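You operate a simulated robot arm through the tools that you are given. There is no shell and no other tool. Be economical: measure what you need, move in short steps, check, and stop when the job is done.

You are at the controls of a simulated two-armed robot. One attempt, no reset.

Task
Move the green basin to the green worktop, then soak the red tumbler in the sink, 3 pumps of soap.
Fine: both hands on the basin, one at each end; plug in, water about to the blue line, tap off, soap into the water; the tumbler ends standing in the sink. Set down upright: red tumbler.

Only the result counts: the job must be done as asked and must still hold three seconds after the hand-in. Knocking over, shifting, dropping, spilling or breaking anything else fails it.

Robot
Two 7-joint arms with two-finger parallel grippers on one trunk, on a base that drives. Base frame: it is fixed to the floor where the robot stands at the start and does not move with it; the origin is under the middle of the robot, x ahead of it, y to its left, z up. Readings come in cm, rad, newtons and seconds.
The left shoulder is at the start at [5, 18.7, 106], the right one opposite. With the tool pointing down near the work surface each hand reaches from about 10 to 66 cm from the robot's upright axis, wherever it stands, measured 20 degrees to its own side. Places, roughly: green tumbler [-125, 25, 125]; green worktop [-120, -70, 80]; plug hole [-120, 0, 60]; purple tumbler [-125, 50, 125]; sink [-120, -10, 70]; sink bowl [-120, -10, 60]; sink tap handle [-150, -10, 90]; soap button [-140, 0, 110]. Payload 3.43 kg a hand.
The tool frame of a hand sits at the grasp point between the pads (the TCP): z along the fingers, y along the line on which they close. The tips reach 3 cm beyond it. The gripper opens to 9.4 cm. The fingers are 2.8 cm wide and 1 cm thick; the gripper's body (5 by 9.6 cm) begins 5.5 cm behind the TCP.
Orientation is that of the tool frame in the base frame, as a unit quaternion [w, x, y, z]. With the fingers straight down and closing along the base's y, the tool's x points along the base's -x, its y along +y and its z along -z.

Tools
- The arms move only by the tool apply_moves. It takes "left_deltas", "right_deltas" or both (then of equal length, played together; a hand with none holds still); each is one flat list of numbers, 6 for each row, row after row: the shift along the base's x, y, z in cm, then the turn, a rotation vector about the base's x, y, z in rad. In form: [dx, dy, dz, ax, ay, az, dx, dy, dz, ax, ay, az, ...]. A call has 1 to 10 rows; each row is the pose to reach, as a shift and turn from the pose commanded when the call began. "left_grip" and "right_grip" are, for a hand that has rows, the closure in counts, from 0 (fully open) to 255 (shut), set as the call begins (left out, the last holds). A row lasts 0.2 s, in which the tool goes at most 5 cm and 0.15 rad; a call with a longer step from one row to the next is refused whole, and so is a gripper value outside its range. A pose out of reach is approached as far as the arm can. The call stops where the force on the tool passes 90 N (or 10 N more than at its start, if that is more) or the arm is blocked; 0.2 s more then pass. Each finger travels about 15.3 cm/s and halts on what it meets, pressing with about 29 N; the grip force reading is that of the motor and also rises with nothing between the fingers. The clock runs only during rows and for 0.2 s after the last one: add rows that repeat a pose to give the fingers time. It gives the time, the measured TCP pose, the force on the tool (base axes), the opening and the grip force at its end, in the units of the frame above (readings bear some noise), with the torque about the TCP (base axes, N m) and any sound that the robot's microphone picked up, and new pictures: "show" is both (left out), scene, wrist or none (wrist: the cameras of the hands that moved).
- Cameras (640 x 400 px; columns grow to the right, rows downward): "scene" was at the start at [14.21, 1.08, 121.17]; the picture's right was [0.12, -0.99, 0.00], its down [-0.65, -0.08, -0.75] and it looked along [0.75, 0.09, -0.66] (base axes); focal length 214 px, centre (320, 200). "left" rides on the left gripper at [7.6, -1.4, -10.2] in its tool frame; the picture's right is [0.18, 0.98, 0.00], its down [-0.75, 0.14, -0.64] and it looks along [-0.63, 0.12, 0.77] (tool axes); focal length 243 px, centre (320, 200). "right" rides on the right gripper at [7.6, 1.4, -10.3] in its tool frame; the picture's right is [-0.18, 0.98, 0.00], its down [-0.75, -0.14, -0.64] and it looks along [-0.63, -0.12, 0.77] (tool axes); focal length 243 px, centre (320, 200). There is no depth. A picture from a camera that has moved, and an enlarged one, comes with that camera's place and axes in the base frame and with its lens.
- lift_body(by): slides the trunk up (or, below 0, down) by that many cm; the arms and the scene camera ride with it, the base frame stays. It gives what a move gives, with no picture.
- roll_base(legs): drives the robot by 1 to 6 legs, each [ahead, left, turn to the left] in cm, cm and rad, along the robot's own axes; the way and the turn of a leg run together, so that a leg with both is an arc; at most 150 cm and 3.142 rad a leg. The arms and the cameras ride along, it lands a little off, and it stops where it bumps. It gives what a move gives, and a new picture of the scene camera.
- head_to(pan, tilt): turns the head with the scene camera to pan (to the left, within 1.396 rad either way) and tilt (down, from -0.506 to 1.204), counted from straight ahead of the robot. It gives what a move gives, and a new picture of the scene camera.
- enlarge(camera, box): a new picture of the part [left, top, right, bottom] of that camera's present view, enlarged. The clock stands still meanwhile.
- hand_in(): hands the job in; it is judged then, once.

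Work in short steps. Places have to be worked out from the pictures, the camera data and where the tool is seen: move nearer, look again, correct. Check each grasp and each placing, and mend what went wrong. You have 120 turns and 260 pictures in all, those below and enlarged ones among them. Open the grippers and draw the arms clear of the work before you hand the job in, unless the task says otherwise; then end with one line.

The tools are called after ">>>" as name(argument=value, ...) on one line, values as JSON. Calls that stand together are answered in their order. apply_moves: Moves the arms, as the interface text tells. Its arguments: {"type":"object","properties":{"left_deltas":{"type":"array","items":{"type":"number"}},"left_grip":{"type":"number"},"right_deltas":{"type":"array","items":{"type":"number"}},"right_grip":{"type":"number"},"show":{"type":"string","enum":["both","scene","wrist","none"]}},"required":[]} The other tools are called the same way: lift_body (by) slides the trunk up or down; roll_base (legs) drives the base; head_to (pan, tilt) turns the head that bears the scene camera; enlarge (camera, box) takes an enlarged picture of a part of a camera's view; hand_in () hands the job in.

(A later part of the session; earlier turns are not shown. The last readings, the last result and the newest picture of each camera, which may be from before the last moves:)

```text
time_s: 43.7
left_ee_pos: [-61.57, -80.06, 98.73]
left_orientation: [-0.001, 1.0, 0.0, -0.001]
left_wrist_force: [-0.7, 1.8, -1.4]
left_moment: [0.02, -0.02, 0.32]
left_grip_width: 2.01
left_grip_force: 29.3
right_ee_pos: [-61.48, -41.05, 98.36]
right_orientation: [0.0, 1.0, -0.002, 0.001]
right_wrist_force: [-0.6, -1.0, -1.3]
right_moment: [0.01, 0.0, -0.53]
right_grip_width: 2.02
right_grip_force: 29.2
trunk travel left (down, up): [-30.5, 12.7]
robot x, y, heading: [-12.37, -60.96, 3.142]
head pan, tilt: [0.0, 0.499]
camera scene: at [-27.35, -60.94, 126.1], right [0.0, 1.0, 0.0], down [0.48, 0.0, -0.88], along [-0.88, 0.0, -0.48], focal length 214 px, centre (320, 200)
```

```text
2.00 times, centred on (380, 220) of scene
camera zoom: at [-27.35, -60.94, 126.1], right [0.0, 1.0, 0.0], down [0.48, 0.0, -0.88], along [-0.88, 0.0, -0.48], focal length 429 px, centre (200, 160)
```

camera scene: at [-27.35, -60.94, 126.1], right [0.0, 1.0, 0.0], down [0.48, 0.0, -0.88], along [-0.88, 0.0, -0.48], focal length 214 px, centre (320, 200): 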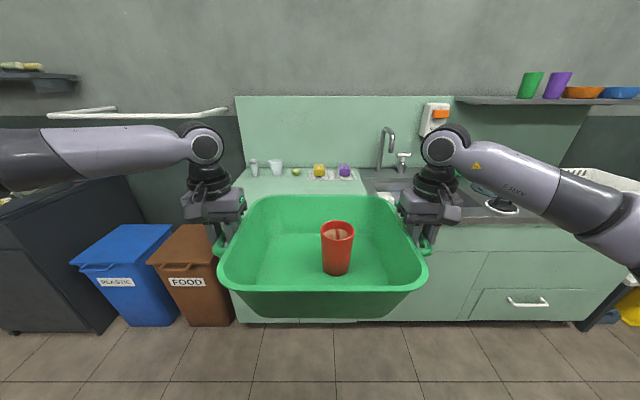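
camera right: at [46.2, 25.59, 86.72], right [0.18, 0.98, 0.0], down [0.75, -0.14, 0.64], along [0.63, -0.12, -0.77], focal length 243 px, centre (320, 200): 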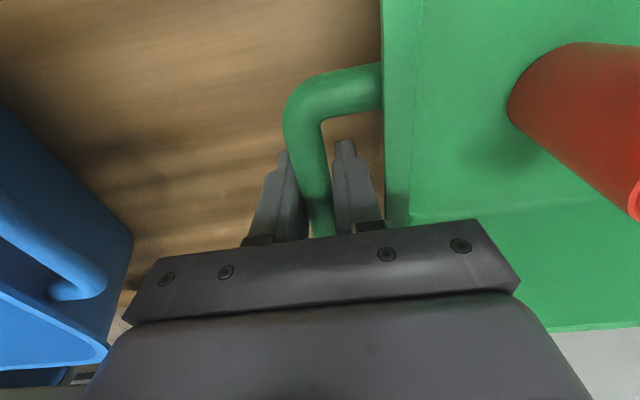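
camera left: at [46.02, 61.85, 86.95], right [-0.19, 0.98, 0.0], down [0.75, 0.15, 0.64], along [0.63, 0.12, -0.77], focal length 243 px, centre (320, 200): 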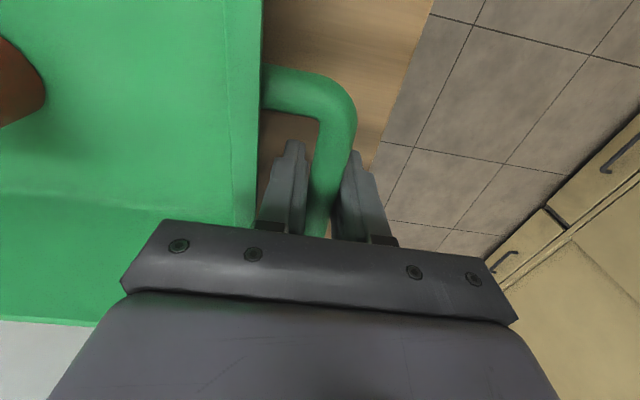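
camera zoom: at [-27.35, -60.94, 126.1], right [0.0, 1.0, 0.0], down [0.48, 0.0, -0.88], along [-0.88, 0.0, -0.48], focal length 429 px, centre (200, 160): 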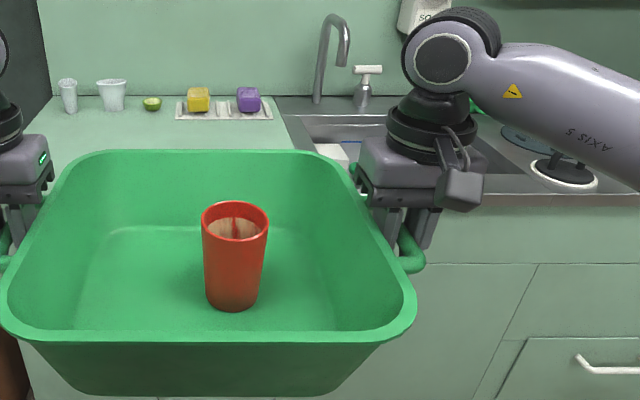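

Counter front looks near x≈−101, items' front near x≈−135. I move left 11 cm and ahead 45 cm, then re-measure.

>>> roll_base(legs=[[0, 11, 0], [45, 0, 0]])

>>> enlarge(camera="left", box=[0, 0, 640, 400])

>>> enlarge(camera="right", box=[0, 0, 640, 400])

```text
time_s: 47.2
left_ee_pos: [-106.98, -91.09, 98.69]
left_orientation: [-0.002, 1.0, 0.0, -0.001]
left_wrist_force: [0.7, 2.0, -2.4]
left_moment: [-0.03, 0.01, 0.31]
left_grip_width: 1.97
left_grip_force: 28.9
right_ee_pos: [-106.86, -52.04, 98.43]
right_orientation: [0.0, 1.0, -0.001, 0.001]
right_wrist_force: [-1.1, -2.1, -2.1]
right_moment: [0.02, -0.03, -0.52]
right_grip_width: 2.0
right_grip_force: 29.1
trunk travel left (down, up): [-30.5, 12.7]
robot x, y, heading: [-57.79, -71.94, 3.141]
head pan, tilt: [0.0, 0.499]
camera scene: at [-72.7, -71.84, 126.09], right [0.0, 1.0, 0.0], down [0.48, 0.0, -0.88], along [-0.88, 0.0, -0.48], focal length 214 px, centre (320, 200)
```

scene: 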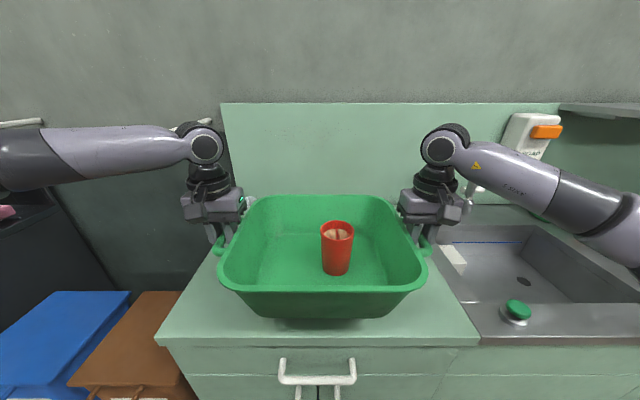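

```text
1.00 times, centred on (320, 200) of left (not enlarged: the box is as wide or as high as the picture)
camera zoom: at [-99.32, -89.45, 108.91], right [0.18, -0.98, 0.0], down [-0.75, -0.14, 0.64], along [-0.63, -0.12, -0.77], focal length 243 px, centre (320, 200)
```

zoom: 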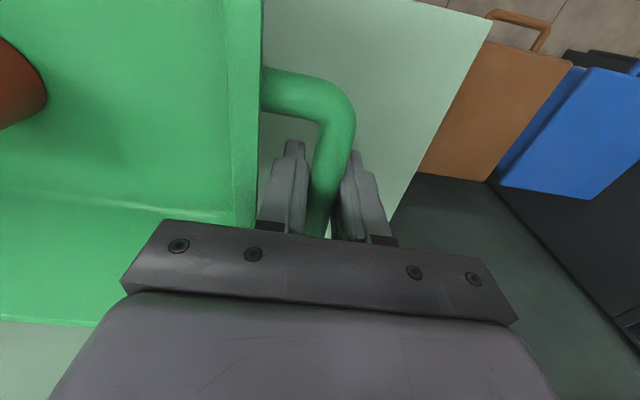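

```text
1.00 times, centred on (320, 200) of right (not enlarged: the box is as wide or as high as the picture)
camera zoom: at [-99.21, -53.37, 108.68], right [-0.19, -0.98, 0.0], down [-0.75, 0.14, 0.64], along [-0.63, 0.12, -0.77], focal length 243 px, centre (320, 200)
```

zoom: 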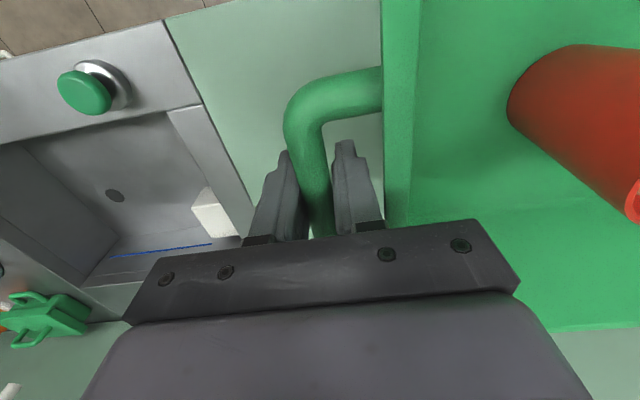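

Worktop front edge is at x≈−97, y from −106 to −39. I go 5 cm further ahead and then lower with the trunk.

>>> roll_base(legs=[[5.5, 0, 0]])

>>> lift_body(by=-4)

>>> enlarge(camera="scene", box=[140, 150, 500, 375])

```text
time_s: 48.3
left_ee_pos: [-111.33, -90.86, 98.56]
left_orientation: [-0.002, 1.0, 0.0, 0.0]
left_wrist_force: [0.5, 1.8, -2.7]
left_moment: [-0.06, 0.09, 0.26]
left_grip_width: 2.01
left_grip_force: 29.2
right_ee_pos: [-111.19, -51.93, 98.28]
right_orientation: [0.0, 1.0, -0.005, 0.002]
right_wrist_force: [0.4, -1.5, -1.3]
right_moment: [0.0, -0.09, -0.32]
right_grip_width: 1.98
right_grip_force: 29.1
trunk travel left (down, up): [-30.5, 12.7]
robot x, y, heading: [-62.15, -71.58, 3.141]
head pan, tilt: [0.0, 0.499]
stopped in leg 1: the robot was blocked; the commanded pose is now the measured one
camera scene: at [-77.01, -71.85, 126.11], right [0.0, 1.0, 0.0], down [0.48, 0.0, -0.88], along [-0.88, 0.0, -0.48], focal length 214 px, centre (320, 200)
```

scene: 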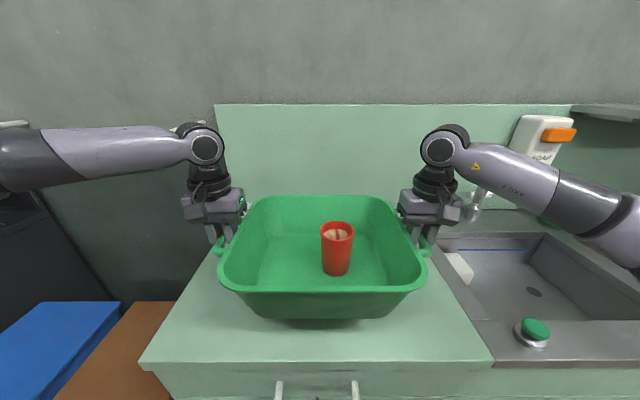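

```text
time_s: 49.1
left_ee_pos: [-111.28, -90.97, 94.61]
left_orientation: [-0.002, 1.0, -0.001, 0.0]
left_wrist_force: [0.3, 1.1, -2.3]
left_moment: [0.0, 0.02, 0.26]
left_grip_width: 2.0
left_grip_force: 28.7
right_ee_pos: [-111.08, -51.98, 94.28]
right_orientation: [0.0, 1.0, -0.004, 0.0]
right_wrist_force: [0.6, -1.6, -1.7]
right_moment: [0.0, -0.01, -0.45]
right_grip_width: 2.02
right_grip_force: 29.0
trunk travel left (down, up): [-26.5, 16.7]
robot x, y, heading: [-62.01, -72.18, 3.138]
head pan, tilt: [0.0, 0.499]
```

```text
1.78 times, centred on (320, 262) of scene
camera zoom: at [-77.05, -71.85, 122.1], right [0.0, 1.0, 0.0], down [0.48, 0.0, -0.88], along [-0.88, 0.0, -0.48], focal length 381 px, centre (320, 89)
```

zoom: 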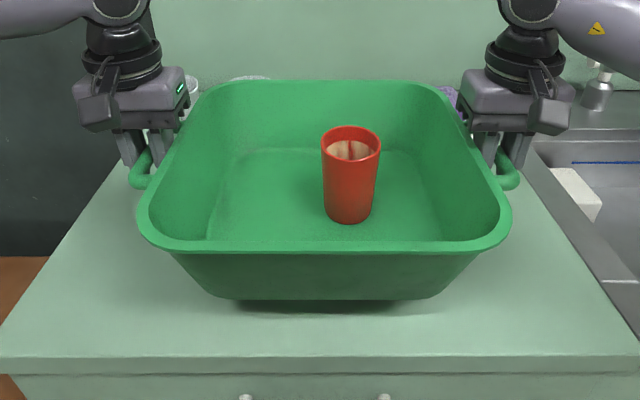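

The basin is over the worktop, well back from the edge, a small gap remaining. I lower in small steps watching force.

>>> lift_body(by=-1.5)

>>> enlarge(camera="scene", box=[140, 150, 500, 375])

```text
time_s: 49.8
left_ee_pos: [-111.38, -90.94, 93.07]
left_orientation: [-0.001, 1.0, -0.001, 0.0]
left_wrist_force: [-0.4, 1.8, -1.4]
left_moment: [0.01, -0.04, 0.23]
left_grip_width: 1.98
left_grip_force: 28.8
right_ee_pos: [-111.18, -51.94, 92.78]
right_orientation: [-0.001, 1.0, -0.003, 0.001]
right_wrist_force: [-0.4, -2.1, -1.8]
right_moment: [0.02, 0.03, -0.41]
right_grip_width: 2.03
right_grip_force: 29.1
trunk travel left (down, up): [-25.0, 18.2]
robot x, y, heading: [-62.05, -72.34, 3.146]
head pan, tilt: [0.0, 0.499]
```

```text
1.78 times, centred on (320, 262) of scene
camera zoom: at [-77.05, -71.85, 120.6], right [0.0, 1.0, 0.0], down [0.48, 0.0, -0.88], along [-0.88, 0.0, -0.48], focal length 381 px, centre (320, 89)
```

zoom: 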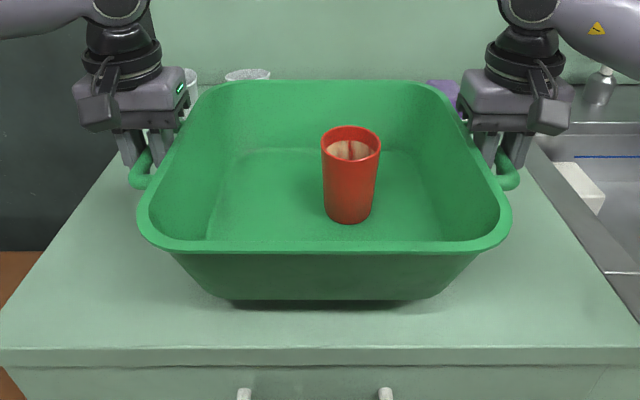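

Still carried (weight on the hands), so I lower 1.5 cm more.

>>> lift_body(by=-1.5)

```text
time_s: 50.4
left_ee_pos: [-111.36, -90.89, 91.68]
left_orientation: [-0.001, 1.0, -0.001, -0.001]
left_wrist_force: [1.1, -0.2, -2.2]
left_moment: [0.02, -0.04, 0.28]
left_grip_width: 2.0
left_grip_force: 28.8
right_ee_pos: [-111.18, -51.81, 91.44]
right_orientation: [0.001, 1.0, -0.004, 0.001]
right_wrist_force: [-0.2, -2.5, -1.4]
right_moment: [0.0, 0.04, -0.41]
right_grip_width: 2.02
right_grip_force: 28.9
trunk travel left (down, up): [-23.5, 19.7]
robot x, y, heading: [-61.71, -71.74, 3.14]
head pan, tilt: [0.0, 0.499]
```

Still in the air; another 1 cm and a look.

>>> lift_body(by=-1)

>>> enlarge(camera="scene", box=[200, 220, 440, 370])

```text
time_s: 51.0
left_ee_pos: [-111.39, -90.89, 90.69]
left_orientation: [-0.002, 1.0, -0.001, 0.0]
left_wrist_force: [1.2, 2.1, -2.4]
left_moment: [-0.03, -0.03, 0.26]
left_grip_width: 2.0
left_grip_force: 29.1
right_ee_pos: [-111.22, -51.78, 90.26]
right_orientation: [0.0, 1.0, -0.004, 0.002]
right_wrist_force: [0.2, -2.0, -1.6]
right_moment: [0.0, 0.03, -0.4]
right_grip_width: 2.0
right_grip_force: 28.2
trunk travel left (down, up): [-22.5, 20.7]
robot x, y, heading: [-62.09, -72.1, 3.137]
head pan, tilt: [0.0, 0.499]
```

```text
2.67 times, centred on (320, 295) of scene
camera zoom: at [-77.06, -71.85, 118.1], right [0.0, 1.0, 0.0], down [0.48, 0.0, -0.88], along [-0.88, 0.0, -0.48], focal length 572 px, centre (320, -53)
```

zoom: 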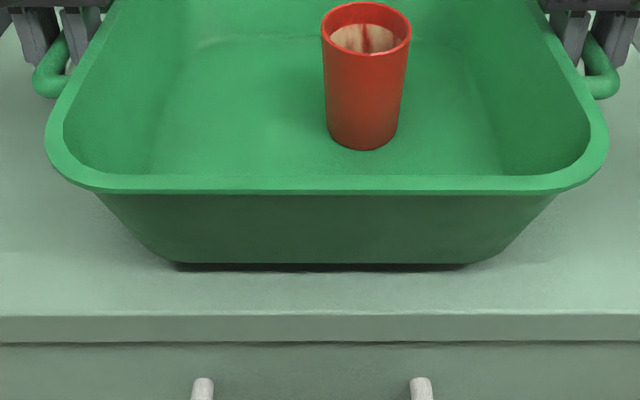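

Nearly touching; half-centimetre steps now.

>>> lift_body(by=-0.6)

```text
time_s: 51.5
left_ee_pos: [-111.42, -90.84, 90.07]
left_orientation: [-0.002, 1.0, -0.001, 0.0]
left_wrist_force: [0.6, 1.0, -1.9]
left_moment: [0.01, 0.01, 0.26]
left_grip_width: 2.0
left_grip_force: 28.8
right_ee_pos: [-111.17, -51.94, 89.69]
right_orientation: [0.0, 1.0, -0.004, 0.0]
right_wrist_force: [0.5, -1.2, -3.0]
right_moment: [0.01, 0.04, -0.4]
right_grip_width: 2.02
right_grip_force: 28.7
trunk travel left (down, up): [-21.9, 21.3]
robot x, y, heading: [-62.05, -71.86, 3.131]
head pan, tilt: [0.0, 0.499]
```

Not yet; another 0.6 cm.

>>> lift_body(by=-0.6)

>>> enlarge(camera="scene", box=[200, 220, 440, 370])

```text
time_s: 52.1
left_ee_pos: [-111.49, -90.84, 89.48]
left_orientation: [-0.002, 1.0, -0.001, -0.001]
left_wrist_force: [0.8, 2.5, -2.4]
left_moment: [-0.04, 0.0, 0.27]
left_grip_width: 1.98
left_grip_force: 28.9
right_ee_pos: [-111.18, -51.83, 89.06]
right_orientation: [0.0, 1.0, -0.004, 0.0]
right_wrist_force: [-0.7, -1.3, -2.0]
right_moment: [0.02, -0.02, -0.42]
right_grip_width: 1.99
right_grip_force: 29.0
trunk travel left (down, up): [-21.3, 21.9]
robot x, y, heading: [-62.19, -72.01, 3.14]
head pan, tilt: [0.0, 0.499]
```

```text
2.67 times, centred on (320, 295) of scene
camera zoom: at [-77.06, -71.85, 116.9], right [0.0, 1.0, 0.0], down [0.48, 0.0, -0.88], along [-0.88, 0.0, -0.48], focal length 572 px, centre (320, -53)
```

zoom: 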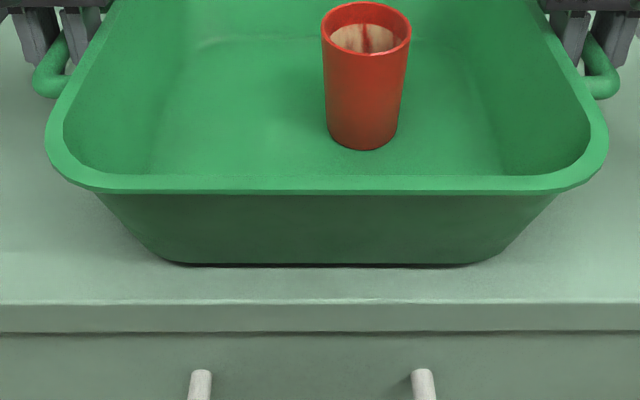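

Gap is shrinking to a thin line; 0.5 cm more.

>>> lift_body(by=-0.5)

```text
time_s: 52.6
left_ee_pos: [-111.29, -90.88, 88.99]
left_orientation: [-0.002, 1.0, -0.001, 0.0]
left_wrist_force: [0.9, 1.7, -2.3]
left_moment: [-0.02, 0.03, 0.27]
left_grip_width: 2.03
left_grip_force: 29.2
right_ee_pos: [-111.18, -51.94, 88.7]
right_orientation: [0.001, 1.0, -0.004, 0.001]
right_wrist_force: [0.2, -1.9, -1.8]
right_moment: [0.0, -0.02, -0.4]
right_grip_width: 2.04
right_grip_force: 28.7
trunk travel left (down, up): [-20.8, 22.4]
robot x, y, heading: [-62.09, -71.71, 3.136]
head pan, tilt: [0.0, 0.499]
```

Still no contact reading; 0.4 cm more with a look.

>>> lift_body(by=-0.4)

>>> enlarge(camera="scene", box=[200, 220, 440, 370])

```text
time_s: 53.1
left_ee_pos: [-111.4, -90.94, 88.74]
left_orientation: [-0.004, 1.0, 0.001, -0.002]
left_wrist_force: [-1.8, 0.2, 9.3]
left_moment: [0.0, -0.76, 0.23]
left_grip_width: 2.0
left_grip_force: 28.8
right_ee_pos: [-111.14, -51.88, 88.47]
right_orientation: [0.0, 1.0, -0.003, -0.001]
right_wrist_force: [-3.5, 0.1, 9.9]
right_moment: [-0.02, -0.65, -0.36]
right_grip_width: 2.01
right_grip_force: 28.7
trunk travel left (down, up): [-20.4, 22.8]
robot x, y, heading: [-62.38, -71.65, 3.141]
head pan, tilt: [0.0, 0.499]
```

```text
2.67 times, centred on (320, 295) of scene
camera zoom: at [-76.98, -71.86, 116.05], right [0.0, 1.0, 0.0], down [0.48, 0.0, -0.88], along [-0.88, 0.0, -0.48], focal length 572 px, centre (320, -53)
```

zoom: 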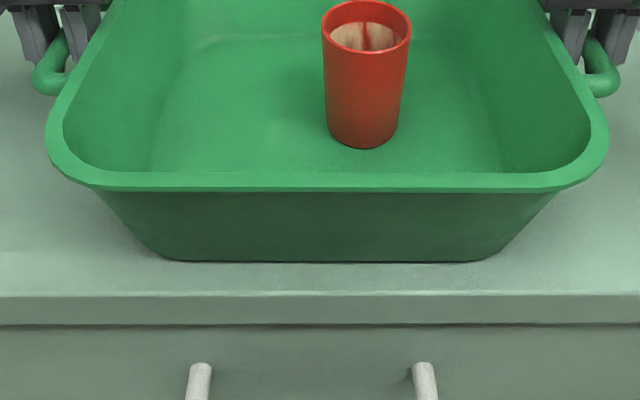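

Contact made (about +10 N on each hand). I open both grippers only partly so that the inner fingers do not push the wall.

>>> apply_moves(left_deltas=[0, 0, 0, 0, 0, 0, 0, 0, 0, 0, 0, 0], right_deltas=[0, 0, 0, 0, 0, 0, 0, 0, 0, 0, 0, 0], left_grip=175, right_grip=175, show="wrist")

```text
time_s: 53.7
left_ee_pos: [-111.35, -90.98, 88.55]
left_orientation: [-0.001, 1.0, -0.001, 0.0]
left_wrist_force: [0.2, -0.4, -0.2]
left_moment: [0.0, -0.02, -0.04]
left_grip_width: 2.97
left_grip_force: 0.0
right_ee_pos: [-111.18, -51.83, 88.29]
right_orientation: [0.0, 1.0, -0.003, 0.001]
right_wrist_force: [-0.2, 0.5, -0.4]
right_moment: [0.0, 0.01, 0.01]
right_grip_width: 2.96
right_grip_force: 0.0
trunk travel left (down, up): [-20.4, 22.8]
robot x, y, heading: [-62.11, -72.07, 3.137]
head pan, tilt: [0.0, 0.499]
camera right: at [-103.56, -53.34, 98.51], right [-0.19, -0.98, 0.0], down [-0.75, 0.15, 0.64], along [-0.63, 0.12, -0.77], focal length 243 px, centre (320, 200)
camera left: at [-103.75, -89.4, 98.74], right [0.18, -0.98, 0.0], down [-0.75, -0.14, 0.64], along [-0.63, -0.12, -0.77], focal length 243 px, centre (320, 200)
```

right: 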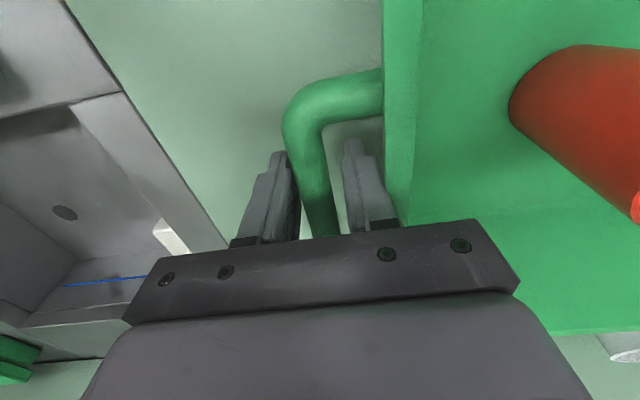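
left: 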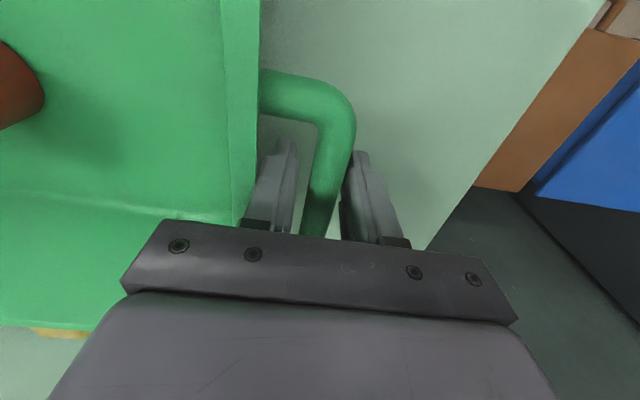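

Both hands are free of the bars. I raise the trunk straight up to clear the basin.

>>> lift_body(by=16)

>>> head_to(pan=-0.75, tilt=0.7)

```text
time_s: 55.6
left_ee_pos: [-111.4, -90.92, 104.56]
left_orientation: [-0.002, 1.0, -0.001, 0.0]
left_wrist_force: [-0.1, 0.0, 0.4]
left_moment: [-0.02, 0.0, 0.01]
left_grip_width: 2.95
left_grip_force: 0.0
right_ee_pos: [-111.21, -51.78, 104.23]
right_orientation: [0.0, 1.0, -0.003, 0.001]
right_wrist_force: [0.3, -0.7, -1.2]
right_moment: [-0.02, 0.01, 0.02]
right_grip_width: 2.95
right_grip_force: 0.0
trunk travel left (down, up): [-36.4, 6.8]
robot x, y, heading: [-61.87, -71.95, 3.136]
head pan, tilt: [0.0, 0.499]
```

```text
time_s: 56.7
left_ee_pos: [-111.35, -90.96, 104.47]
left_orientation: [-0.002, 1.0, -0.001, 0.0]
left_wrist_force: [-1.0, -0.3, -0.3]
left_moment: [0.01, 0.01, -0.01]
left_grip_width: 2.93
left_grip_force: 0.0
right_ee_pos: [-111.27, -51.98, 104.17]
right_orientation: [0.0, 1.0, -0.003, 0.001]
right_wrist_force: [0.0, 0.1, -0.5]
right_moment: [-0.01, -0.03, 0.0]
right_grip_width: 2.96
right_grip_force: 0.0
trunk travel left (down, up): [-36.4, 6.8]
robot x, y, heading: [-62.16, -71.98, 3.141]
head pan, tilt: [-0.75, 0.7]
camera scene: at [-74.15, -66.07, 130.23], right [0.68, 0.73, 0.0], down [0.47, -0.44, -0.77], along [-0.56, 0.52, -0.64], focal length 214 px, centre (320, 200)
```

scene: 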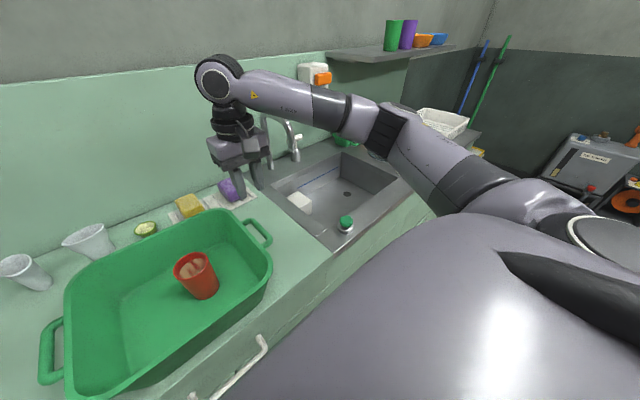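

The basin stands well on the worktop. I back off a little and drive right to face the sink.

>>> roll_base(legs=[[-10, 0, 0], [0, -62, 0]])

>>> head_to(pan=0.0, tilt=0.65)

```text
time_s: 60.9
left_ee_pos: [-101.07, -28.02, 104.52]
left_orientation: [-0.002, 1.0, -0.003, 0.0]
left_wrist_force: [-0.7, 0.6, 0.0]
left_moment: [-0.01, -0.02, -0.03]
left_grip_width: 2.97
left_grip_force: 0.0
right_ee_pos: [-100.64, 10.9, 104.24]
right_orientation: [0.0, 1.0, -0.007, 0.001]
right_wrist_force: [0.4, -0.2, -0.6]
right_moment: [-0.04, 0.01, 0.0]
right_grip_width: 2.94
right_grip_force: 0.0
trunk travel left (down, up): [-36.4, 6.8]
robot x, y, heading: [-51.49, -9.53, 3.133]
head pan, tilt: [-0.75, 0.7]
camera scene: at [-63.7, -3.54, 130.23], right [0.69, 0.72, 0.0], down [0.47, -0.44, -0.76], along [-0.55, 0.53, -0.64], focal length 214 px, centre (320, 200)
```

scene: 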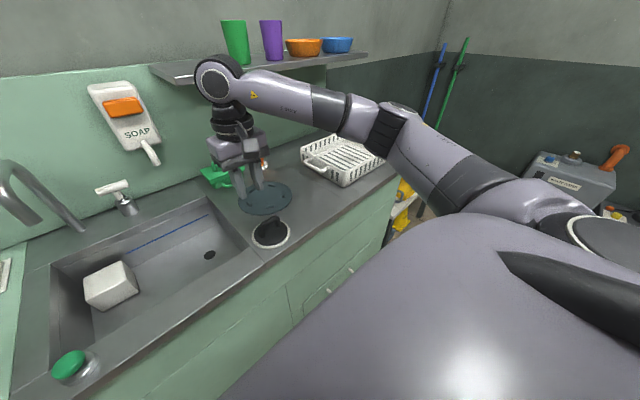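

```text
time_s: 62.0
left_ee_pos: [-101.02, -28.15, 104.53]
left_orientation: [-0.002, 1.0, -0.004, 0.0]
left_wrist_force: [-0.3, -0.1, 1.1]
left_moment: [0.02, -0.01, 0.0]
left_grip_width: 2.95
left_grip_force: 0.1
right_ee_pos: [-100.62, 10.9, 104.25]
right_orientation: [0.0, 1.0, -0.007, 0.0]
right_wrist_force: [0.1, 0.2, -0.6]
right_moment: [0.02, 0.02, 0.01]
right_grip_width: 2.95
right_grip_force: 0.0
trunk travel left (down, up): [-36.4, 6.8]
robot x, y, heading: [-51.6, -9.35, 3.131]
head pan, tilt: [0.0, 0.649]
camera scene: at [-66.23, -9.33, 130.67], right [0.01, 1.0, 0.0], down [0.6, -0.01, -0.8], along [-0.8, 0.01, -0.6], focal length 214 px, centre (320, 200)
```

scene: 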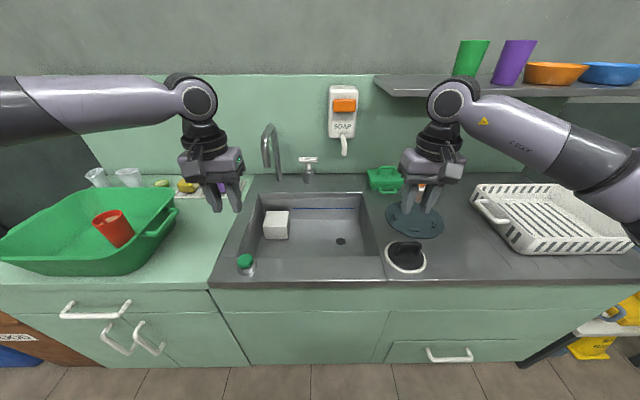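

I enlarge the sink area to identify the plug, tap handle and soap.

>>> enlarge(camera="scene", box=[215, 70, 455, 220])

>>> enlarge(camera="scene", box=[205, 160, 445, 310])

>>> enlarge(camera="scene", box=[370, 180, 450, 290])

>>> enlarge(camera="right", box=[0, 0, 640, 400])

>>> enlarge(camera="left", box=[0, 0, 640, 400])

```text
2.67 times, centred on (335, 145) of scene
camera zoom: at [-66.23, -9.33, 130.67], right [0.01, 1.0, 0.0], down [0.6, -0.01, -0.8], along [-0.8, 0.01, -0.6], focal length 572 px, centre (280, 347)
```

zoom: 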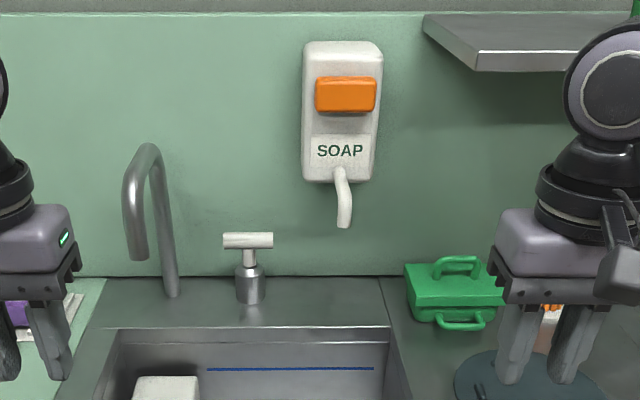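

```text
2.67 times, centred on (325, 235) of scene
camera zoom: at [-66.23, -9.33, 130.67], right [0.01, 1.0, 0.0], down [0.6, -0.01, -0.8], along [-0.8, 0.01, -0.6], focal length 572 px, centre (307, 107)
```

zoom: 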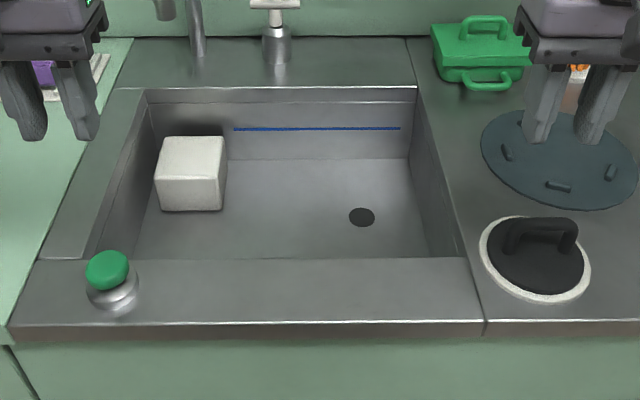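

```text
3.64 times, centred on (410, 235) of scene
camera zoom: at [-66.23, -9.33, 130.67], right [0.01, 1.0, 0.0], down [0.6, -0.01, -0.8], along [-0.8, 0.01, -0.6], focal length 780 px, centre (-7, 73)
```

zoom: 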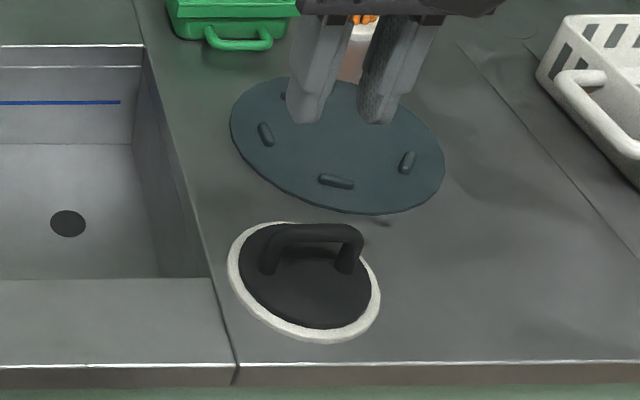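

```text
1.00 times, centred on (320, 200) of right (not enlarged: the box is as wide or as high as the picture)
camera zoom: at [-93.04, 9.35, 114.53], right [-0.2, -0.98, 0.0], down [-0.75, 0.15, 0.64], along [-0.63, 0.13, -0.77], focal length 243 px, centre (320, 200)
```

zoom: 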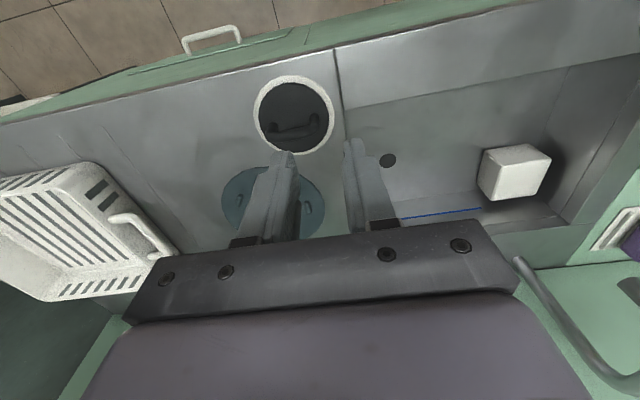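

```text
1.00 times, centred on (320, 200) of left (not enlarged: the box is as wide or as high as the picture)
camera zoom: at [-93.47, -26.71, 114.76], right [0.18, -0.98, 0.0], down [-0.75, -0.14, 0.64], along [-0.63, -0.11, -0.77], focal length 243 px, centre (320, 200)
```

zoom: 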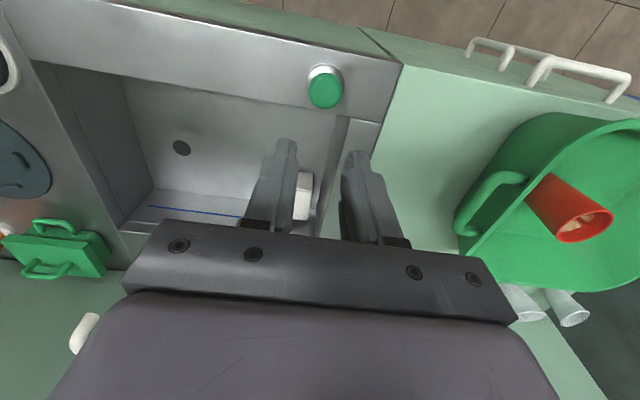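

The black disc with an arch handle is the plug (handle about [−104.4, 14.5, 86]); the hole works out at [−125.5, −0.3, 65]. I move the opened right hand above the plug's handle to close on its two posts along y.

>>> apply_moves(right_deltas=[-1.5, 1.5, -3, 0, 0, 0, -3, 3, -6, 0, 0, 0, -3.8, 3.6, -9, 0, 0, 0, -3.8, 3.6, -9, 0, 0, 0], right_grip=0)

```text
time_s: 63.0
left_ee_pos: [-101.12, -28.11, 104.42]
left_orientation: [-0.001, 1.0, -0.004, 0.0]
left_wrist_force: [0.1, 0.6, 0.3]
left_moment: [-0.02, 0.05, 0.03]
left_grip_width: 2.95
left_grip_force: 0.1
right_ee_pos: [-104.45, 14.35, 95.19]
right_orientation: [0.001, 1.0, -0.007, 0.0]
right_wrist_force: [-0.8, 0.3, -0.7]
right_moment: [0.02, 0.01, 0.03]
right_grip_width: 9.39
right_grip_force: 0.1
trunk travel left (down, up): [-36.4, 6.8]
robot x, y, heading: [-51.93, -9.73, 3.133]
head pan, tilt: [0.0, 0.649]
camera scene: at [-66.22, -9.34, 130.67], right [0.01, 1.0, 0.0], down [0.6, -0.01, -0.8], along [-0.8, 0.01, -0.6], focal length 214 px, centre (320, 200)
camera right: at [-96.8, 12.89, 105.48], right [-0.2, -0.98, 0.0], down [-0.75, 0.15, 0.64], along [-0.63, 0.13, -0.77], focal length 243 px, centre (320, 200)
```

scene: 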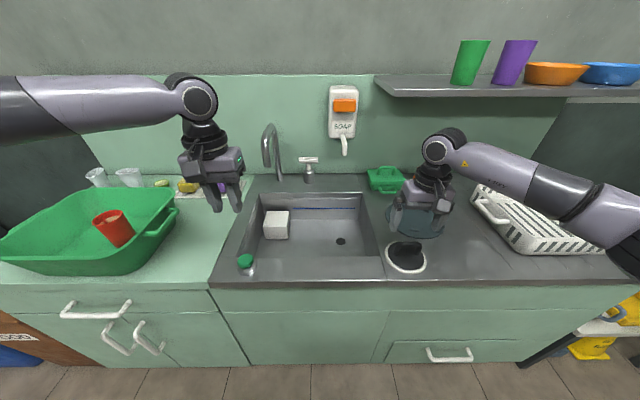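
right: 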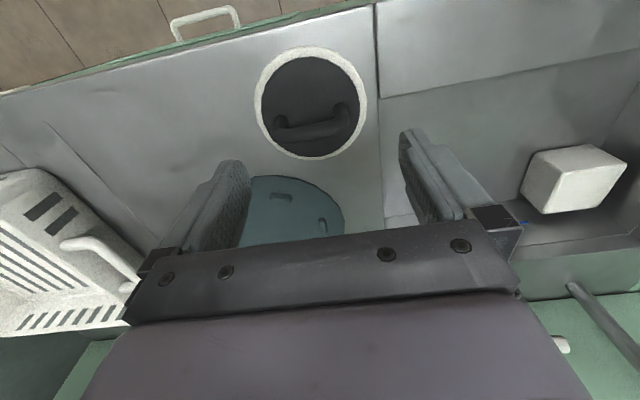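

I enlarge the plug to read its handle orientation.

>>> enlarge(camera="right", box=[230, 30, 390, 180])

```text
2.67 times, centred on (310, 105) of right
camera zoom: at [-96.8, 12.89, 105.48], right [-0.2, -0.98, 0.0], down [-0.75, 0.15, 0.64], along [-0.63, 0.13, -0.77], focal length 647 px, centre (347, 453)
```

zoom: 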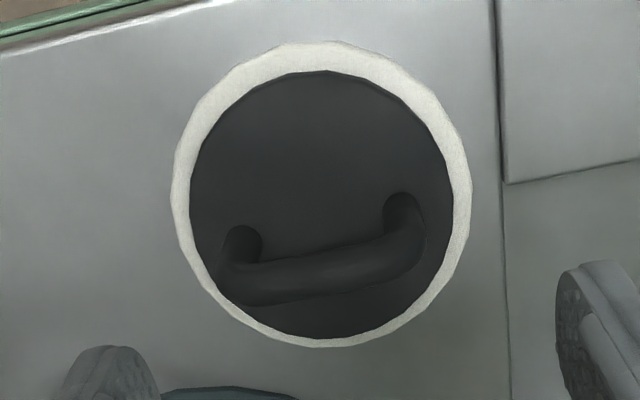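

Handle bar runs along y from 12.4 to 18.5 at x≈−105, z≈86, disc top ≈82.8. I lower to TCP z≈86.5 centred on it.

>>> apply_moves(right_deltas=[-0.3, 0.5, -3, 0, 0, 0, -0.6, 1.0, -6, 0, 0, 0, -0.6, 1.0, -8.6, 0, 0, 0, -0.6, 1.0, -8.6, 0, 0, 0], show="wrist")

>>> enlarge(camera="scene", box=[360, 180, 480, 290])

```text
time_s: 64.0
left_ee_pos: [-101.06, -28.16, 104.55]
left_orientation: [-0.002, 1.0, -0.003, 0.001]
left_wrist_force: [-0.8, 0.2, 0.5]
left_moment: [0.0, 0.02, -0.02]
left_grip_width: 2.95
left_grip_force: 0.1
right_ee_pos: [-104.93, 15.26, 86.66]
right_orientation: [0.001, 1.0, -0.007, 0.001]
right_wrist_force: [-0.3, -0.3, 0.1]
right_moment: [-0.02, 0.0, -0.02]
right_grip_width: 9.43
right_grip_force: 0.0
trunk travel left (down, up): [-36.4, 6.8]
robot x, y, heading: [-51.64, -9.54, 3.132]
head pan, tilt: [0.0, 0.649]
camera right: at [-97.34, 13.87, 97.01], right [-0.2, -0.98, 0.0], down [-0.75, 0.15, 0.64], along [-0.63, 0.13, -0.77], focal length 243 px, centre (320, 200)
```

right: 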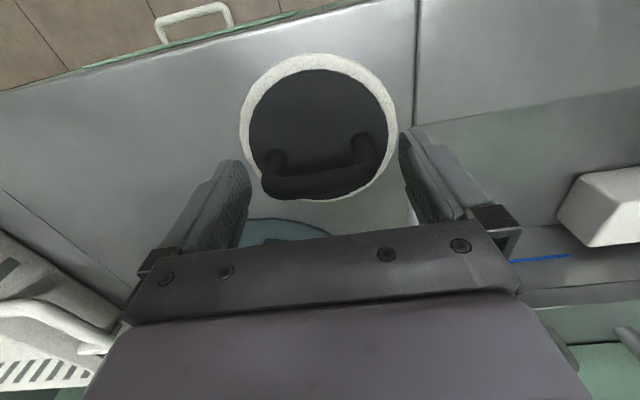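

```text
3.64 times, centred on (420, 235) of scene
camera zoom: at [-66.22, -9.34, 130.67], right [0.01, 1.0, 0.0], down [0.6, -0.01, -0.8], along [-0.8, 0.01, -0.6], focal length 780 px, centre (-44, 73)
```

zoom: 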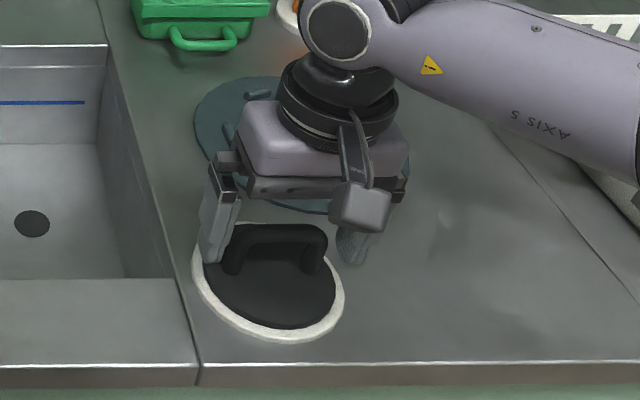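

The bar is triangulated at [−105.0, 15.5, 86.4], right between the fingers. I close.

>>> apply_moves(right_deltas=[-0.1, 0.2, -0.2, 0, 0, 0, -0.1, 0.2, -0.2, 0, 0, 0, -0.1, 0.2, -0.2, 0, 0, 0, -0.1, 0.2, -0.2, 0, 0, 0], right_grip=255, show="wrist")

```text
time_s: 65.0
left_ee_pos: [-100.91, -28.12, 104.64]
left_orientation: [-0.002, 1.0, -0.003, -0.001]
left_wrist_force: [-0.5, 0.5, 0.6]
left_moment: [0.01, 0.01, 0.0]
left_grip_width: 2.91
left_grip_force: 0.0
right_ee_pos: [-105.03, 15.54, 86.66]
right_orientation: [0.0, 1.0, -0.007, -0.001]
right_wrist_force: [7.4, -2.3, 14.2]
right_moment: [0.07, -0.2, 0.0]
right_grip_width: 7.03
right_grip_force: 29.2
trunk travel left (down, up): [-36.4, 6.8]
robot x, y, heading: [-51.56, -9.58, 3.132]
head pan, tilt: [0.0, 0.649]
camera right: at [-97.39, 13.98, 96.95], right [-0.2, -0.98, 0.0], down [-0.75, 0.15, 0.64], along [-0.63, 0.13, -0.77], focal length 243 px, centre (320, 200)
```

right: 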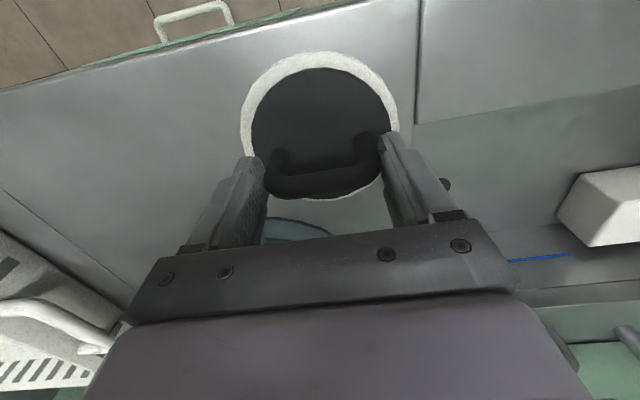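

Fingers hold the handle ends (7.0 cm, 29 N). I lift 3 cm to check the plug comes along.

>>> apply_moves(right_deltas=[0, 0, 1, 0, 0, 0, 0, 0, 3, 0, 0, 0, 0, 0, 5, 0, 0, 0, 0, 0, 5, 0, 0, 0])

```text
time_s: 66.0
left_ee_pos: [-101.05, -28.14, 104.55]
left_orientation: [-0.002, 1.0, -0.003, 0.0]
left_wrist_force: [0.2, 0.1, 0.6]
left_moment: [-0.02, 0.01, -0.01]
left_grip_width: 2.97
left_grip_force: 0.1
right_ee_pos: [-105.14, 15.77, 91.42]
right_orientation: [0.0, 1.0, -0.007, 0.002]
right_wrist_force: [0.4, 0.4, -0.3]
right_moment: [0.02, 0.02, -0.01]
right_grip_width: 7.02
right_grip_force: 29.3
trunk travel left (down, up): [-36.4, 6.8]
robot x, y, heading: [-51.97, -10.03, 3.132]
head pan, tilt: [0.0, 0.649]
camera scene: at [-66.24, -9.33, 130.66], right [0.01, 1.0, 0.0], down [0.6, -0.01, -0.8], along [-0.8, 0.01, -0.6], focal length 214 px, centre (320, 200)
camera right: at [-97.49, 14.2, 101.71], right [-0.2, -0.98, 0.0], down [-0.75, 0.15, 0.64], along [-0.63, 0.13, -0.77], focal length 243 px, centre (320, 200)
```

scene: 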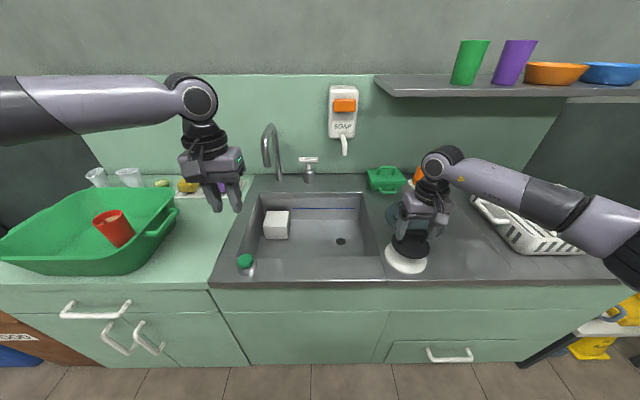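
right: 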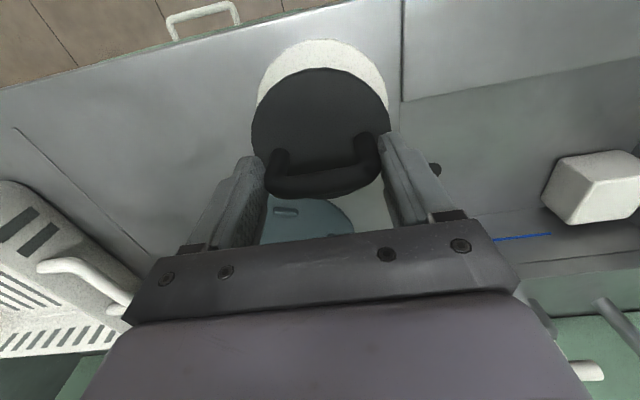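

The plug came up cleanly. I raise it a bit, retract the left hand away from the tap, then drive left 9 cm and ahead to bring the hole in the right arm's reach.

>>> apply_moves(right_deltas=[0, 0, 2, 0, 0, 0, 0, 0, 4, 0, 0, 0, 0, 0, 4, 0, 0, 0, 0, 0, 4, 0, 0, 0], left_deltas=[4, -1, 0, 0, 0, 0, 8, -2, 0, 0, 0, 0, 12, -3, 0, 0, 0, 0, 16, -4, 0, 0, 0, 0], show="none")

>>> roll_base(legs=[[0, 9, 0.008], [9.5, 0, 0]])

```text
time_s: 67.0
left_ee_pos: [-85.03, -31.98, 104.42]
left_orientation: [-0.002, 1.0, -0.004, -0.001]
left_wrist_force: [1.1, 1.0, -0.1]
left_moment: [0.0, 0.02, 0.0]
left_grip_width: 2.98
left_grip_force: 0.1
right_ee_pos: [-104.95, 15.66, 95.49]
right_orientation: [0.0, 1.0, -0.008, 0.001]
right_wrist_force: [-0.7, 0.1, -1.1]
right_moment: [-0.02, 0.01, -0.02]
right_grip_width: 7.01
right_grip_force: 28.7
trunk travel left (down, up): [-36.4, 6.8]
robot x, y, heading: [-51.64, -9.48, 3.132]
head pan, tilt: [0.0, 0.649]
```

```text
time_s: 68.8
left_ee_pos: [-94.45, -41.48, 104.43]
left_orientation: [-0.002, 1.0, 0.001, 0.0]
left_wrist_force: [-0.3, -1.1, -0.3]
left_moment: [0.01, -0.02, -0.04]
left_grip_width: 2.93
left_grip_force: 0.0
right_ee_pos: [-114.85, 6.02, 95.47]
right_orientation: [0.0, 1.0, -0.002, 0.003]
right_wrist_force: [-1.3, -0.1, -1.2]
right_moment: [0.0, 0.0, 0.0]
right_grip_width: 7.04
right_grip_force: 29.2
trunk travel left (down, up): [-36.4, 6.8]
robot x, y, heading: [-61.44, -18.75, -3.137]
head pan, tilt: [0.0, 0.649]
camera scene: at [-75.89, -18.6, 130.65], right [0.0, 1.0, 0.0], down [0.61, 0.0, -0.8], along [-0.8, 0.0, -0.61], focal length 214 px, centre (320, 200)
```

scene: 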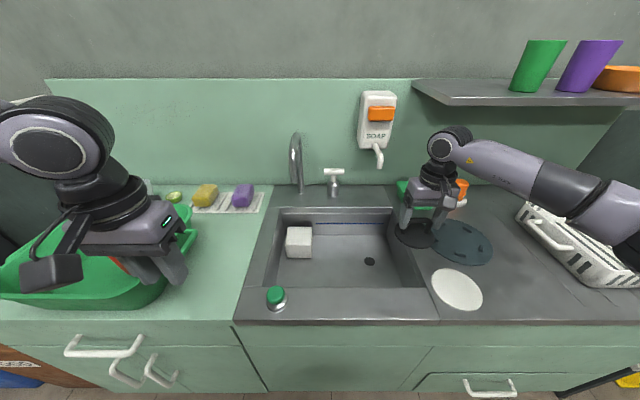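

The hole re-measures at [−125.2, −0.2]. I move the plug above it at the present height.

>>> apply_moves(right_deltas=[-2.6, -1.5, 0, 0, 0, 0, -5.2, -3.1, 0, 0, 0, 0, -7.8, -4.6, 0, 0, 0, 0, -10.3, -6.2, 0, 0, 0, 0, -10.3, -6.2, 0, 0, 0, 0])

```text
time_s: 70.0
left_ee_pos: [-94.34, -41.47, 104.53]
left_orientation: [-0.002, 1.0, 0.001, -0.001]
left_wrist_force: [-1.1, 0.5, 0.7]
left_moment: [-0.02, -0.02, 0.01]
left_grip_width: 2.94
left_grip_force: 0.1
right_ee_pos: [-124.51, -0.1, 95.44]
right_orientation: [0.0, 1.0, 0.0, 0.001]
right_wrist_force: [-0.1, 0.3, -0.4]
right_moment: [0.0, 0.0, -0.02]
right_grip_width: 7.05
right_grip_force: 28.7
right hand out of reach, approached as far as the arm can: row 4, 5
trunk travel left (down, up): [-36.4, 6.8]
robot x, y, heading: [-60.85, -18.31, -3.138]
head pan, tilt: [0.0, 0.649]
camera scene: at [-75.8, -18.65, 130.66], right [0.0, 1.0, 0.0], down [0.6, 0.0, -0.8], along [-0.8, 0.0, -0.6], focal length 214 px, centre (320, 200)
camera right: at [-116.97, -1.5, 105.61], right [-0.19, -0.98, 0.0], down [-0.75, 0.14, 0.64], along [-0.63, 0.12, -0.77], focal length 243 px, centre (320, 200)
```

scene: 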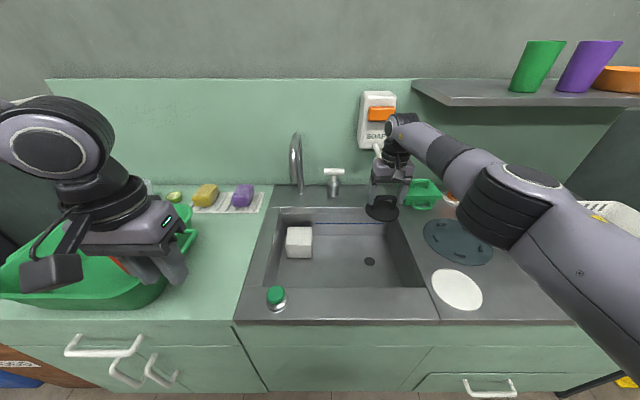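
right: 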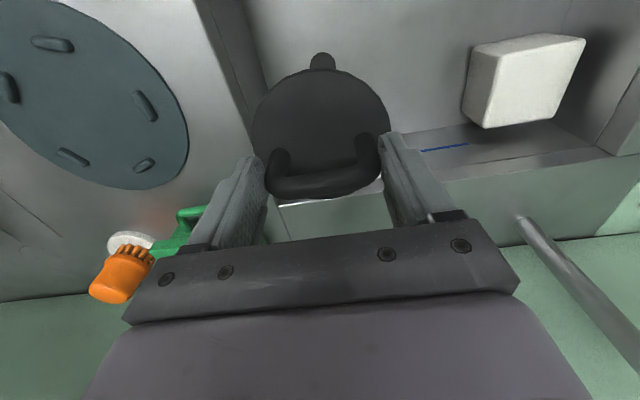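

The plug hangs about 0.7 cm short of centre at reach limit; the disc is large enough, but I nudge the base 0.8 cm ahead. The left hand retracts back and up so that I can lower the trunk.

>>> apply_moves(left_deltas=[4, 0, 3, 0, 0, 0, 8, 0, 6, 0, 0, 0, 12, 0, 9, 0, 0, 0, 15, 0, 12, 0, 0, 0, 18, 0, 15, 0, 0, 0], show="none")

>>> roll_base(legs=[[0.8, 0, 0]])

>>> lift_body(by=-16)

>>> enlarge(camera="scene", box=[220, 160, 500, 335])

>>> enlarge(camera="right", box=[0, 0, 640, 400])

```text
time_s: 71.2
left_ee_pos: [-76.42, -41.31, 119.72]
left_orientation: [-0.002, 1.0, 0.001, -0.001]
left_wrist_force: [-0.2, 0.5, 0.6]
left_moment: [0.05, 0.04, -0.04]
left_grip_width: 2.95
left_grip_force: 0.0
right_ee_pos: [-124.57, 0.07, 95.25]
right_orientation: [0.001, 1.0, -0.001, 0.001]
right_wrist_force: [-0.5, -1.1, -0.6]
right_moment: [0.01, -0.03, 0.03]
right_grip_width: 7.02
right_grip_force: 29.3
trunk travel left (down, up): [-36.4, 6.8]
robot x, y, heading: [-61.19, -18.94, -3.142]
head pan, tilt: [0.0, 0.649]
```

```text
time_s: 72.0
left_ee_pos: [-77.34, -41.27, 119.59]
left_orientation: [-0.001, 1.0, 0.001, 0.0]
left_wrist_force: [-0.3, -0.4, -0.8]
left_moment: [-0.02, 0.0, 0.0]
left_grip_width: 2.95
left_grip_force: 0.0
right_ee_pos: [-125.37, -0.09, 95.27]
right_orientation: [0.0, 1.0, -0.002, 0.0]
right_wrist_force: [0.0, -0.2, -1.6]
right_moment: [0.01, -0.01, 0.02]
right_grip_width: 7.02
right_grip_force: 28.5
trunk travel left (down, up): [-36.4, 6.8]
robot x, y, heading: [-61.52, -18.54, -3.136]
head pan, tilt: [0.0, 0.649]
camera scene: at [-76.64, -18.6, 130.66], right [0.0, 1.0, 0.0], down [0.6, 0.0, -0.8], along [-0.8, 0.0, -0.6], focal length 214 px, centre (320, 200)
```

scene: 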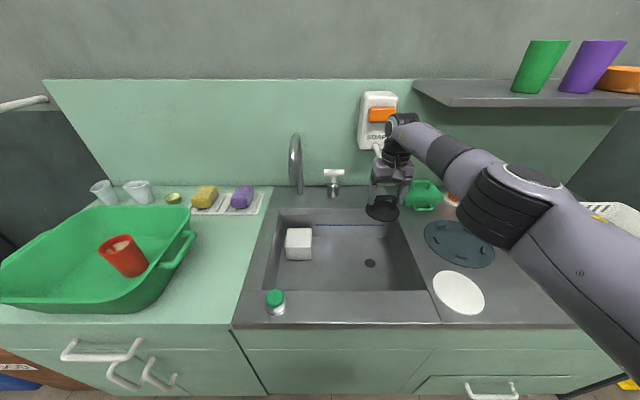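

```text
time_s: 73.8
left_ee_pos: [-77.27, -41.3, 103.66]
left_orientation: [-0.001, 1.0, 0.001, -0.001]
left_wrist_force: [0.8, 0.2, 0.0]
left_moment: [0.02, 0.0, -0.02]
left_grip_width: 2.93
left_grip_force: 0.0
right_ee_pos: [-125.34, -0.07, 79.25]
right_orientation: [0.0, 1.0, -0.001, 0.001]
right_wrist_force: [-0.2, -0.2, -1.2]
right_moment: [-0.05, 0.0, -0.01]
right_grip_width: 7.01
right_grip_force: 28.8
trunk travel left (down, up): [-20.4, 22.8]
robot x, y, heading: [-62.19, -18.63, -3.144]
head pan, tilt: [0.0, 0.649]
```

```text
2.29 times, centred on (360, 248) of scene
camera zoom: at [-76.59, -18.59, 114.67], right [0.0, 1.0, 0.0], down [0.6, 0.0, -0.8], along [-0.8, 0.0, -0.6], focal length 490 px, centre (229, 91)
```

zoom: 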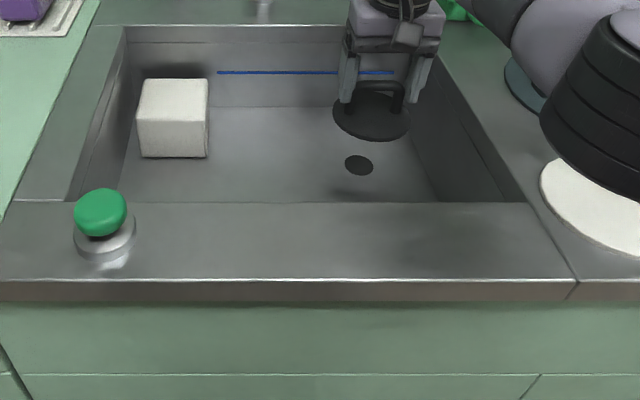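

```text
1.00 times, centred on (320, 200) of right (not enlarged: the box is as wide or as high as the picture)
camera zoom: at [-117.76, -1.42, 89.6], right [-0.19, -0.98, 0.0], down [-0.75, 0.14, 0.64], along [-0.63, 0.12, -0.77], focal length 243 px, centre (320, 200)
```

zoom: 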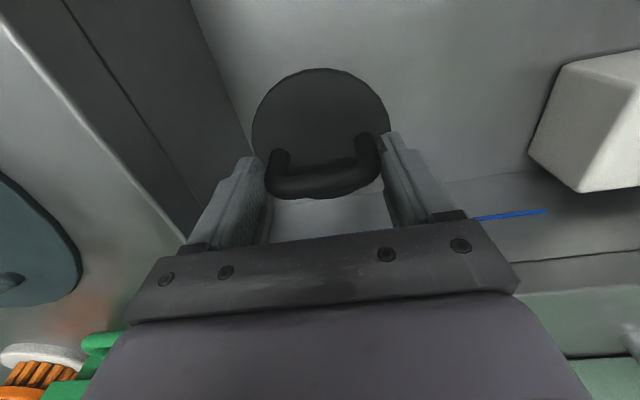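

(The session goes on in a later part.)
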